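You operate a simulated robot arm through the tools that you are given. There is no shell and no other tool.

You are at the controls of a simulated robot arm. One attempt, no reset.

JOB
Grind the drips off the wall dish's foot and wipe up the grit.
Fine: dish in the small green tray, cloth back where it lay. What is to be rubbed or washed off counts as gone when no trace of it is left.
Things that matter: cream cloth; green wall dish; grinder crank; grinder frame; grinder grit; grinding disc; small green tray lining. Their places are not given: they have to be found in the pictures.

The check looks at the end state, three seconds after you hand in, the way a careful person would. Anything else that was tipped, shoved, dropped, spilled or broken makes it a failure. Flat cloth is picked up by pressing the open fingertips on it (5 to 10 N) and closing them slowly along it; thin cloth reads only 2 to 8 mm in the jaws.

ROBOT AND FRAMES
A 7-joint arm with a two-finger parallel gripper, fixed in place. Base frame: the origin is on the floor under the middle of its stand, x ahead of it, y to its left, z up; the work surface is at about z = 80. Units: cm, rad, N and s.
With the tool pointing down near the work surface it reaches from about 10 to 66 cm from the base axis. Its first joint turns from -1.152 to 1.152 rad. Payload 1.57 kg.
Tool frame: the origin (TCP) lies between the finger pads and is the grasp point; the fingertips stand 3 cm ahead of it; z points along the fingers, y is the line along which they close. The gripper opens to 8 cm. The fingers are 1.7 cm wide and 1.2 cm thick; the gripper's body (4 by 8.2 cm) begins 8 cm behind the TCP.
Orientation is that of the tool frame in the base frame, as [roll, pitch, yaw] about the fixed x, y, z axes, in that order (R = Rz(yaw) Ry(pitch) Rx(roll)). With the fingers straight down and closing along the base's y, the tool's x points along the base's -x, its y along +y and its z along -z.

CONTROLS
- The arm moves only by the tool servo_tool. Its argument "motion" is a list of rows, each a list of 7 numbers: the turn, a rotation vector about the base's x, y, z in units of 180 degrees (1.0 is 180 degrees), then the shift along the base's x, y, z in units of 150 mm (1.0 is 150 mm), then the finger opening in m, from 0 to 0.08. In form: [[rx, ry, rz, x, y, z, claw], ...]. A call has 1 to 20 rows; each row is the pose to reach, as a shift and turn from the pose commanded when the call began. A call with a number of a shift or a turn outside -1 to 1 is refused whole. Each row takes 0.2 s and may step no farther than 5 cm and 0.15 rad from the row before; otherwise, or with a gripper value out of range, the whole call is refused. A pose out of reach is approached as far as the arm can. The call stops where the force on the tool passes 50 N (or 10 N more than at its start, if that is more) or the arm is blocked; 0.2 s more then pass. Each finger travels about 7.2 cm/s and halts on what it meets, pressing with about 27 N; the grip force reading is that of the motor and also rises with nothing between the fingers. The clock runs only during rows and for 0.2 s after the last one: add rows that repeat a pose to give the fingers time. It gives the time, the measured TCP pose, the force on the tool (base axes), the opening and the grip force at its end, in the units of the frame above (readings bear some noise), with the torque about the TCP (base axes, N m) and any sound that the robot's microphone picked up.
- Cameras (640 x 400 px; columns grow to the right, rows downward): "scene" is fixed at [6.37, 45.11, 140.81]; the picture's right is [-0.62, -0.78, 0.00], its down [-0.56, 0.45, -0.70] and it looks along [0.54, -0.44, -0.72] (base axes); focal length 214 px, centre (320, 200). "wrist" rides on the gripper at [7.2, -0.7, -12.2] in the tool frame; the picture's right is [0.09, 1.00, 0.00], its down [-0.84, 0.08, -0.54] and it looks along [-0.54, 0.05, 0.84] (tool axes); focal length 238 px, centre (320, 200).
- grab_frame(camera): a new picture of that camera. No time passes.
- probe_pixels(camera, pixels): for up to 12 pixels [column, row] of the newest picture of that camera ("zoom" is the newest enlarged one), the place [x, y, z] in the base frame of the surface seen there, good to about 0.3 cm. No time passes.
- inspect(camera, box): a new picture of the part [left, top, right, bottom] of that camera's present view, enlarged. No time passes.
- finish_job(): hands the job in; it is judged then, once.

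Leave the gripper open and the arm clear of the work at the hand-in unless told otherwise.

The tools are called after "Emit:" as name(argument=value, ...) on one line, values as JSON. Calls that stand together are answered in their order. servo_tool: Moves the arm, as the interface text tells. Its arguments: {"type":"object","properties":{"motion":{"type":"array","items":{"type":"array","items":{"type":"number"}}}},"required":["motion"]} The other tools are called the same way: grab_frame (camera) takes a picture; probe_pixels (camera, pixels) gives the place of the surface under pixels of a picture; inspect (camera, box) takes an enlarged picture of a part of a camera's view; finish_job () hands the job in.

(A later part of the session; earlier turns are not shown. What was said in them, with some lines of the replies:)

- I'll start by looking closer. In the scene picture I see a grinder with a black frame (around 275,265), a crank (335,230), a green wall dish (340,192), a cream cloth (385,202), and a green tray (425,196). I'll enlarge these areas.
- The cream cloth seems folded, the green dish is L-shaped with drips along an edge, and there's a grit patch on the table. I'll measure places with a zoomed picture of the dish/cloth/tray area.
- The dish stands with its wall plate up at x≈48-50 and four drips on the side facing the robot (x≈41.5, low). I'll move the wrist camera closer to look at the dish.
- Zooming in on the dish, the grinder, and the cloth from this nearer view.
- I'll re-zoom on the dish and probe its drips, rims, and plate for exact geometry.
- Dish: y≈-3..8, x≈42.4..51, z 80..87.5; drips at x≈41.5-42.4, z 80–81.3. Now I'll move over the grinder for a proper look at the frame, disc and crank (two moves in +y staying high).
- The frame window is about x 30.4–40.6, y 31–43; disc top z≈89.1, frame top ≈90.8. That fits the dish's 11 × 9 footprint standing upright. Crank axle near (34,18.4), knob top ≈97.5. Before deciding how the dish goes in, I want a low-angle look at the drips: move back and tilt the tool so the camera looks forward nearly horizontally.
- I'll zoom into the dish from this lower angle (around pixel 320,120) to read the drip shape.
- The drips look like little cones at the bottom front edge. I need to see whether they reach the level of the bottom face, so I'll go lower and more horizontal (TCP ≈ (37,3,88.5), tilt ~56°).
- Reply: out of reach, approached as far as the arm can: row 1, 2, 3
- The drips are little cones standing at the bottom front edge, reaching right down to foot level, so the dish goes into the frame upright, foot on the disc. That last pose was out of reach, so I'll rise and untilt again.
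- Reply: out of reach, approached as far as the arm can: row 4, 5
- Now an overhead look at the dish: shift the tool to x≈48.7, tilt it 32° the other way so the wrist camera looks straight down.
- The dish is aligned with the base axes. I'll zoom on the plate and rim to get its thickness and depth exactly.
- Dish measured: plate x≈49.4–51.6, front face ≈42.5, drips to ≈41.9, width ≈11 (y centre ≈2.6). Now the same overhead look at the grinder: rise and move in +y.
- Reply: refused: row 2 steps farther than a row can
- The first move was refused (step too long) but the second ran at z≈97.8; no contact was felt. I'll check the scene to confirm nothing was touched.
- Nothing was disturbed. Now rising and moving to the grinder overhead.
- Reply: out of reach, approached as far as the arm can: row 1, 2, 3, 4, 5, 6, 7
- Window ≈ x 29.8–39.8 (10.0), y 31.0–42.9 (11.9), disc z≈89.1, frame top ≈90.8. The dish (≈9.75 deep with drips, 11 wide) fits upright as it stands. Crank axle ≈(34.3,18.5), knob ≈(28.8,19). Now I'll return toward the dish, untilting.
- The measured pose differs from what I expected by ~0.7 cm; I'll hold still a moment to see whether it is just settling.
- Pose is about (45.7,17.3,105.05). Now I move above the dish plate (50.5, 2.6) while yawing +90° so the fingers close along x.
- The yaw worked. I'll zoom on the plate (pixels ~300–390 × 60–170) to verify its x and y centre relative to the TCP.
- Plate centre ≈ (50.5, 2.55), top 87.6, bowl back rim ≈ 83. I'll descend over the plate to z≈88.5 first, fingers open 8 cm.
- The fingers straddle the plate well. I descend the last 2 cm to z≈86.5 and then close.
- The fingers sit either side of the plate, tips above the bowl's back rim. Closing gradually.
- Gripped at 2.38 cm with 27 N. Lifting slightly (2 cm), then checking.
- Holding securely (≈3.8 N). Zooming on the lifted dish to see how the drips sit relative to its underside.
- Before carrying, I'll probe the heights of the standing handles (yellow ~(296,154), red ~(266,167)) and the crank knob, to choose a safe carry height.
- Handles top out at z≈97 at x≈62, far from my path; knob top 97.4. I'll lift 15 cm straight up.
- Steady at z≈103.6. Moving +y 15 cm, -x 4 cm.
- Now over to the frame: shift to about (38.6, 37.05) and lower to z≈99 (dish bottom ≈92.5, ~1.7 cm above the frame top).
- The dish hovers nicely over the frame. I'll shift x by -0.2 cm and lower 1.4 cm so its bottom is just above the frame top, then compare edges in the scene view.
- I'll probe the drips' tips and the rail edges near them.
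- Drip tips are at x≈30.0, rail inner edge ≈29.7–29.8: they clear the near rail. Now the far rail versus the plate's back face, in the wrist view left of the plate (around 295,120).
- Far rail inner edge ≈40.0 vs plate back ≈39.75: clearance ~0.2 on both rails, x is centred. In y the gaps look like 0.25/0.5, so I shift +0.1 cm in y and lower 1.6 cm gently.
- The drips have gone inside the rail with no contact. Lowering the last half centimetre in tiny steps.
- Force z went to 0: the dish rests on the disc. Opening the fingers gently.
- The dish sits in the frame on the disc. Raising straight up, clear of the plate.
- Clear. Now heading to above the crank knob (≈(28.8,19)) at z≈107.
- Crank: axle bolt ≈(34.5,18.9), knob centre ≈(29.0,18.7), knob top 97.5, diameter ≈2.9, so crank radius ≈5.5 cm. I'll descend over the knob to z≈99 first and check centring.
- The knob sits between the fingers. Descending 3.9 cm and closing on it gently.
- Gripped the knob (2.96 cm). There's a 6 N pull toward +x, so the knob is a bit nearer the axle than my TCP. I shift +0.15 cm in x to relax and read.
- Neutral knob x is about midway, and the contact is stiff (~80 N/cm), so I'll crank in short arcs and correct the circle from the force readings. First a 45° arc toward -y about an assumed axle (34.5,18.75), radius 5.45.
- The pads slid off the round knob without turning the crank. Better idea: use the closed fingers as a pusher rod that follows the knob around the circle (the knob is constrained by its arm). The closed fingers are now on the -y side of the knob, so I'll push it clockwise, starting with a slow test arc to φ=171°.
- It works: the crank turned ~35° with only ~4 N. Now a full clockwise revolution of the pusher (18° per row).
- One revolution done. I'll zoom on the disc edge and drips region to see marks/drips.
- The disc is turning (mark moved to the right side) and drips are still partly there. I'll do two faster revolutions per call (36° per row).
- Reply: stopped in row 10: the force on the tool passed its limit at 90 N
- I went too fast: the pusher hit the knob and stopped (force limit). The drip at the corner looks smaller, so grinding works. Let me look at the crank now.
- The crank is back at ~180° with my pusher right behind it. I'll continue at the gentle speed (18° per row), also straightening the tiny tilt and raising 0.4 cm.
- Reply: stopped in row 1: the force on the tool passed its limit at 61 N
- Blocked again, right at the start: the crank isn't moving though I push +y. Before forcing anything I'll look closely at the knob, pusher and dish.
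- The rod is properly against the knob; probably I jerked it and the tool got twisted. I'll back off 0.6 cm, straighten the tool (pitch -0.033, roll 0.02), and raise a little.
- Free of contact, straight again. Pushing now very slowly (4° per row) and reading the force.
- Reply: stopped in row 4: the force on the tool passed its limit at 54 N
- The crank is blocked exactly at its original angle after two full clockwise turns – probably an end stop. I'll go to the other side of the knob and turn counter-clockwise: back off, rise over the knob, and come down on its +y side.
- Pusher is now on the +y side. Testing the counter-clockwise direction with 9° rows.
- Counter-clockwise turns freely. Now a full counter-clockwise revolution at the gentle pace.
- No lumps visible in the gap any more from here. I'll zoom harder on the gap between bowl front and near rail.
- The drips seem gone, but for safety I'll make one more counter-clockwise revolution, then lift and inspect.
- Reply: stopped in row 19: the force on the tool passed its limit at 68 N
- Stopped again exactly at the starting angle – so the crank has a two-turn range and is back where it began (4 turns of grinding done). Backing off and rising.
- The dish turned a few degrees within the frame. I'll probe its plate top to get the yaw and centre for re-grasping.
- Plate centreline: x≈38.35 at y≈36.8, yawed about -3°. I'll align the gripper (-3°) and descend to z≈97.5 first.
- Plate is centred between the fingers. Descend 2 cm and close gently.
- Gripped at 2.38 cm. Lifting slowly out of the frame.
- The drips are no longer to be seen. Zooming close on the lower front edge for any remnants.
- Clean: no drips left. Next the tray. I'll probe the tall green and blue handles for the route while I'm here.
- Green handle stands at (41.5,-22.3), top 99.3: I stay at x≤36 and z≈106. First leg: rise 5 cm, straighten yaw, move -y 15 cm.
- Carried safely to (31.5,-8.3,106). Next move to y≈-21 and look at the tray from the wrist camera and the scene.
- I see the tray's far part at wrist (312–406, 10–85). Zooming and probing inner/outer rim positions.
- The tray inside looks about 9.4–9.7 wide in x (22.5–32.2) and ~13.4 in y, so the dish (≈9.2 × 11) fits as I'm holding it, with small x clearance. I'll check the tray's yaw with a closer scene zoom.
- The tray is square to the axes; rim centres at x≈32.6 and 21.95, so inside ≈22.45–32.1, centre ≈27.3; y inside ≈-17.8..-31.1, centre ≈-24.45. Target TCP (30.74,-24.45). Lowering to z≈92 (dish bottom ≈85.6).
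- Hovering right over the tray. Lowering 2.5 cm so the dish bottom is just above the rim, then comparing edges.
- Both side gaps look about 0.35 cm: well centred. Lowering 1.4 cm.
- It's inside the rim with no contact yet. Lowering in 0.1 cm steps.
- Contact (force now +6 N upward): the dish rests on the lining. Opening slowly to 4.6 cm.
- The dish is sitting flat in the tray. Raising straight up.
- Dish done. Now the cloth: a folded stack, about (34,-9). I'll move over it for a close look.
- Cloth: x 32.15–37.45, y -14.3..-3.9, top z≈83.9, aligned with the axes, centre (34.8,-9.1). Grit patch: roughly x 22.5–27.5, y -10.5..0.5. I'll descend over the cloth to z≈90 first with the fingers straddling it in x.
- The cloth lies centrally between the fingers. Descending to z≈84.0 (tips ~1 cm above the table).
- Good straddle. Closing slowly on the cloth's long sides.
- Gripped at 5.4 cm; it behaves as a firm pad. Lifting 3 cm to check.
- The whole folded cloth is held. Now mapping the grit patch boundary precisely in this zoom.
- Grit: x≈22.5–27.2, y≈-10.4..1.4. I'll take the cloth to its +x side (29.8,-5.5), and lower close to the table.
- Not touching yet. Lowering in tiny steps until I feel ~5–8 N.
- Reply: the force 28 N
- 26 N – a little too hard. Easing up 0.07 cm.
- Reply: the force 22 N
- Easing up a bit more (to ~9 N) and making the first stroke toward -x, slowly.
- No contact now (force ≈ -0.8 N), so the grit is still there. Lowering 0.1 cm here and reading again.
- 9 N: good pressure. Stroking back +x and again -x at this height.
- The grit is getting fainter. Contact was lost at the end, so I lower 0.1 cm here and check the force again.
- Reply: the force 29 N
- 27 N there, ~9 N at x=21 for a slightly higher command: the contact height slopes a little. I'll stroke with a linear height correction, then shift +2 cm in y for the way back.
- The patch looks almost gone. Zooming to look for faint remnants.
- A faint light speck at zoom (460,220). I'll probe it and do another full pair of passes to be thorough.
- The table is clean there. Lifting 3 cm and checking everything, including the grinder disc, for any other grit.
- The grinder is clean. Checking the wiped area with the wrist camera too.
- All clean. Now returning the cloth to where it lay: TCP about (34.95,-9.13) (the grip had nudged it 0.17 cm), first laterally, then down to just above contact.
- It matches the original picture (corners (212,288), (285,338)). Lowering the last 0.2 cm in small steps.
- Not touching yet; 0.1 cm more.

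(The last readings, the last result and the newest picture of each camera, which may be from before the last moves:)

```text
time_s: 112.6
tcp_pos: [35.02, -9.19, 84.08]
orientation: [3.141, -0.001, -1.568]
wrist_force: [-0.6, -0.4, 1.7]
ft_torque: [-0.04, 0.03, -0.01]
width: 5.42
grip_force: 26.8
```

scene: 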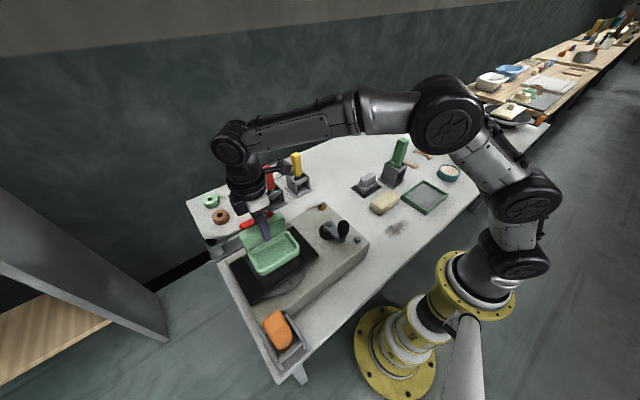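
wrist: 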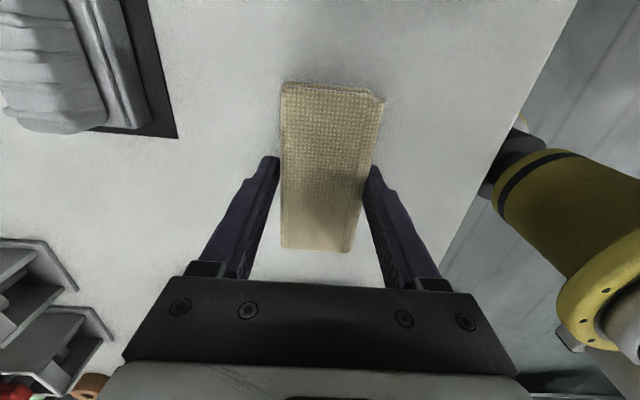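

Just touching (force +1.7 N). Opening gently to 7.4 cm.

Emit:
servo_tool(motion=[[0, 0, 0, 0, 0, 0, 0.052], [0, 0, 0, 0, 0, 0, 0.056], [0, 0, 0, 0, 0, 0, 0.062], [0, 0, 0, 0, 0, 0, 0.068], [0, 0, 0, 0, 0, 0, 0.074], [0, 0, 0, 0, 0, 0, 0.074]])

Emit:
inspect(camera="scene", box=[345, 165, 425, 225])

Emit:
inspect(camera="wrist", box=[200, 60, 440, 260])

```text
time_s: 114.0
tcp_pos: [35.02, -9.21, 83.92]
orientation: [3.14, -0.001, -1.568]
wrist_force: [0.1, 0.2, -0.3]
ft_torque: [0.03, 0.04, 0.01]
width: 7.37
grip_force: 0.0
```

```text
6.67 times, centred on (385, 195) of scene
```

zoom: 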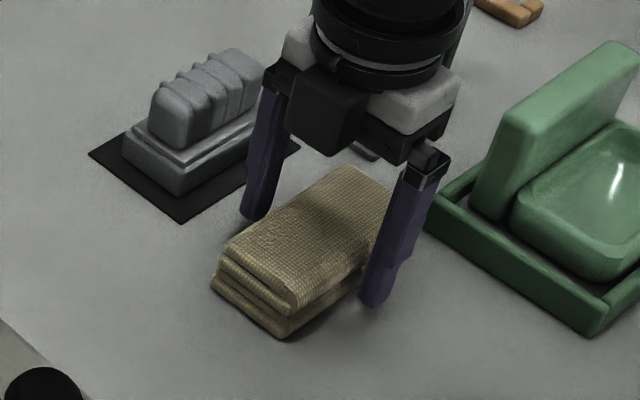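

```text
2.00 times, centred on (320, 160) of wrist
```

zoom: 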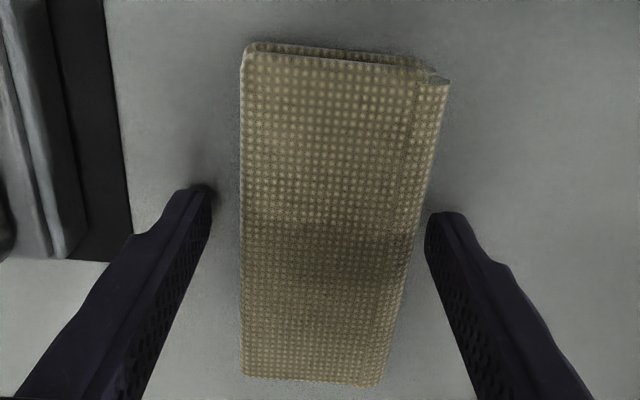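

The cloth lies exactly as before (corners match). Raising straight up, clear of the work.

Emit:
servo_tool(motion=[[0, 0, 0, 0, 0, 0.1, 0.078], [0, 0, 0, 0, 0, 0.25, 0.08], [0, 0, 0, 0, 0, 0.5, 0.08], [0, 0, 0, 0, 0, 0.75, 0.08], [0, 0, 0, 0, 0, 1.0, 0.08], [0, 0, 0, 0, 0, 1.0, 0.08]])

Emit:
servo_tool(motion=[[0, 0, 0, 0, 0.1, 0.2, 0.08], [0, 0, 0, 0, 0.3, 0.35, 0.08], [0, 0, 0, 0, 0.55, 0.45, 0.08], [0, 0, 0, 0, 0.8, 0.5, 0.08], [0, 0, 0, 0, 1.0, 0.5, 0.08], [0, 0, 0, 0, 1.0, 0.5, 0.08]])

Emit:
grab_frame(camera="scene")

Emit:
inspect(camera="scene", box=[340, 165, 460, 255])

Emit:
inspect(camera="scene", box=[190, 140, 390, 300])

```text
time_s: 115.4
tcp_pos: [35.11, -9.03, 98.92]
orientation: [-3.141, -0.001, -1.568]
wrist_force: [0.2, -0.8, 0.6]
ft_torque: [-0.01, 0.0, 0.01]
width: 8.01
grip_force: 0.2
```

```text
time_s: 116.8
tcp_pos: [35.07, 5.95, 106.4]
orientation: [-3.14, -0.001, -1.57]
wrist_force: [-0.2, 0.1, -0.4]
ft_torque: [-0.01, 0.01, -0.03]
width: 7.99
grip_force: 0.2
```

```text
taken
```

scene: 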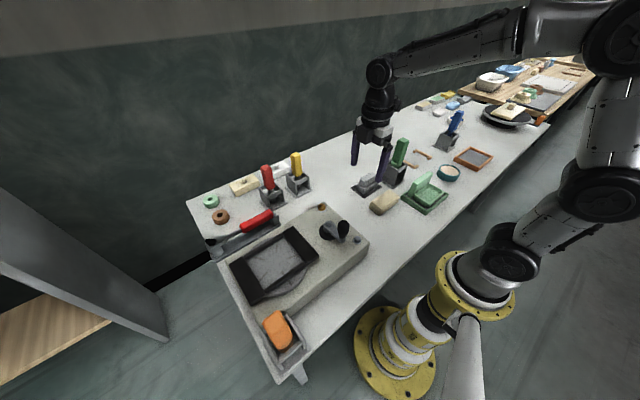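

```text
4.44 times, centred on (400, 210) of scene
```

zoom: 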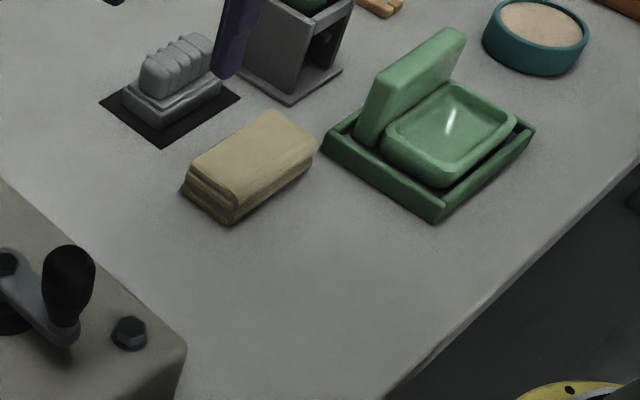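

```text
2.50 times, centred on (290, 220) of scene
```

zoom: 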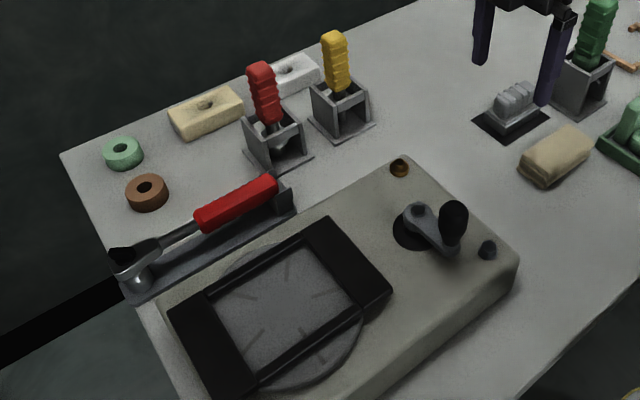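

Everything is in place. One last careful look from the wrist camera at the wiped area and the dish in the tray.

Emit:
grab_frame(camera="wrist")

Emit:
inspect(camera="wrist", box=[330, 0, 470, 130])

Emit:
inspect(camera="scene", box=[398, 165, 452, 218])

Emit:
inspect(camera="scene", box=[370, 205, 430, 250])

```text
taken
```

wrist: 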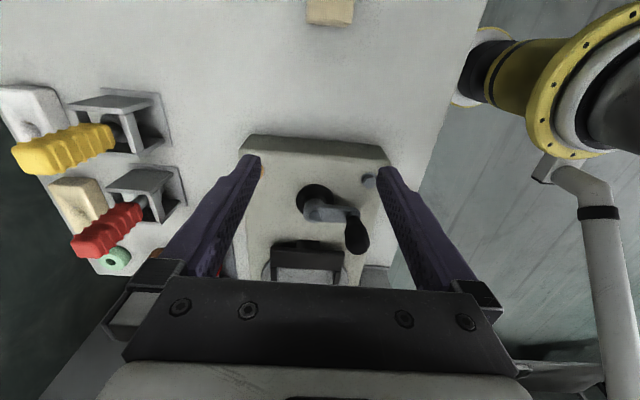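

```text
3.08 times, centred on (400, 65) of wrist
```

zoom: 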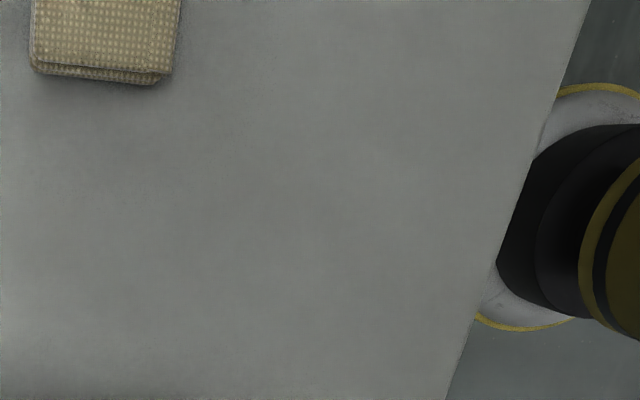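

```text
7.55 times, centred on (425, 192) of scene
```

zoom: 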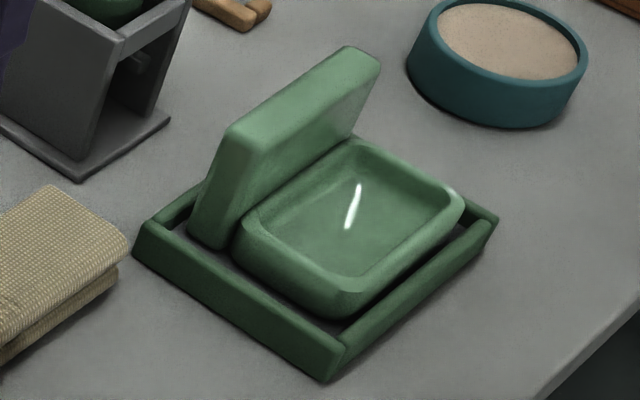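

```text
8.89 times, centred on (400, 228) of scene
```

zoom: 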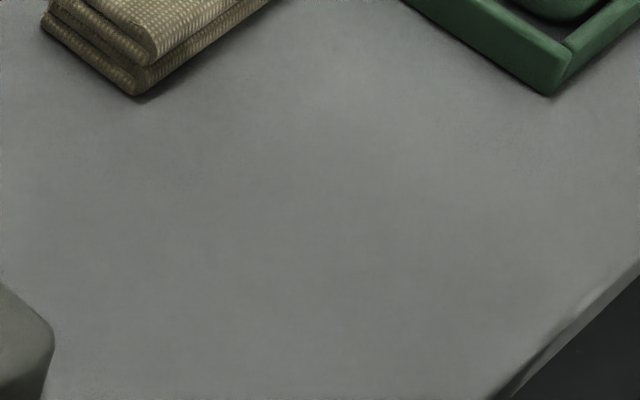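

No grit is left on the table. The dish, with its drips gone, sits inside the green tray. The cloth is back in its spot, the crank is at its starting angle, and I see nothing else disturbed. The gripper is open and the arm is clear of the work, so I'm handing in.

Emit:
finish_job()

```text
The job is handed in.
```

The job is handed in. The dish's drips are ground off, the grit is wiped up, and the dish is in the small green tray.

- **Dish:** I stood it upright in the grinder frame and turned the crank two turns each way. Held up afterwards, its front edge showed no drips. I did not look at the underside directly.
- **Grinding:** The crank stops after two turns in one direction. I ran into that stop a few times, and once my pusher hit the knob at about 90 N. I saw no damage. The crank ended at its starting angle.
- **Grit:** I wiped the patch on the table until close-ups from the scene camera and a last look with the wrist camera showed nothing left. The grinding disc looked clean too.
- **Cloth:** It is folded as before. Its corners match the picture I took just before picking it up.

I saw nothing else moved, tipped or spilled. The gripper is open and the arm is clear.
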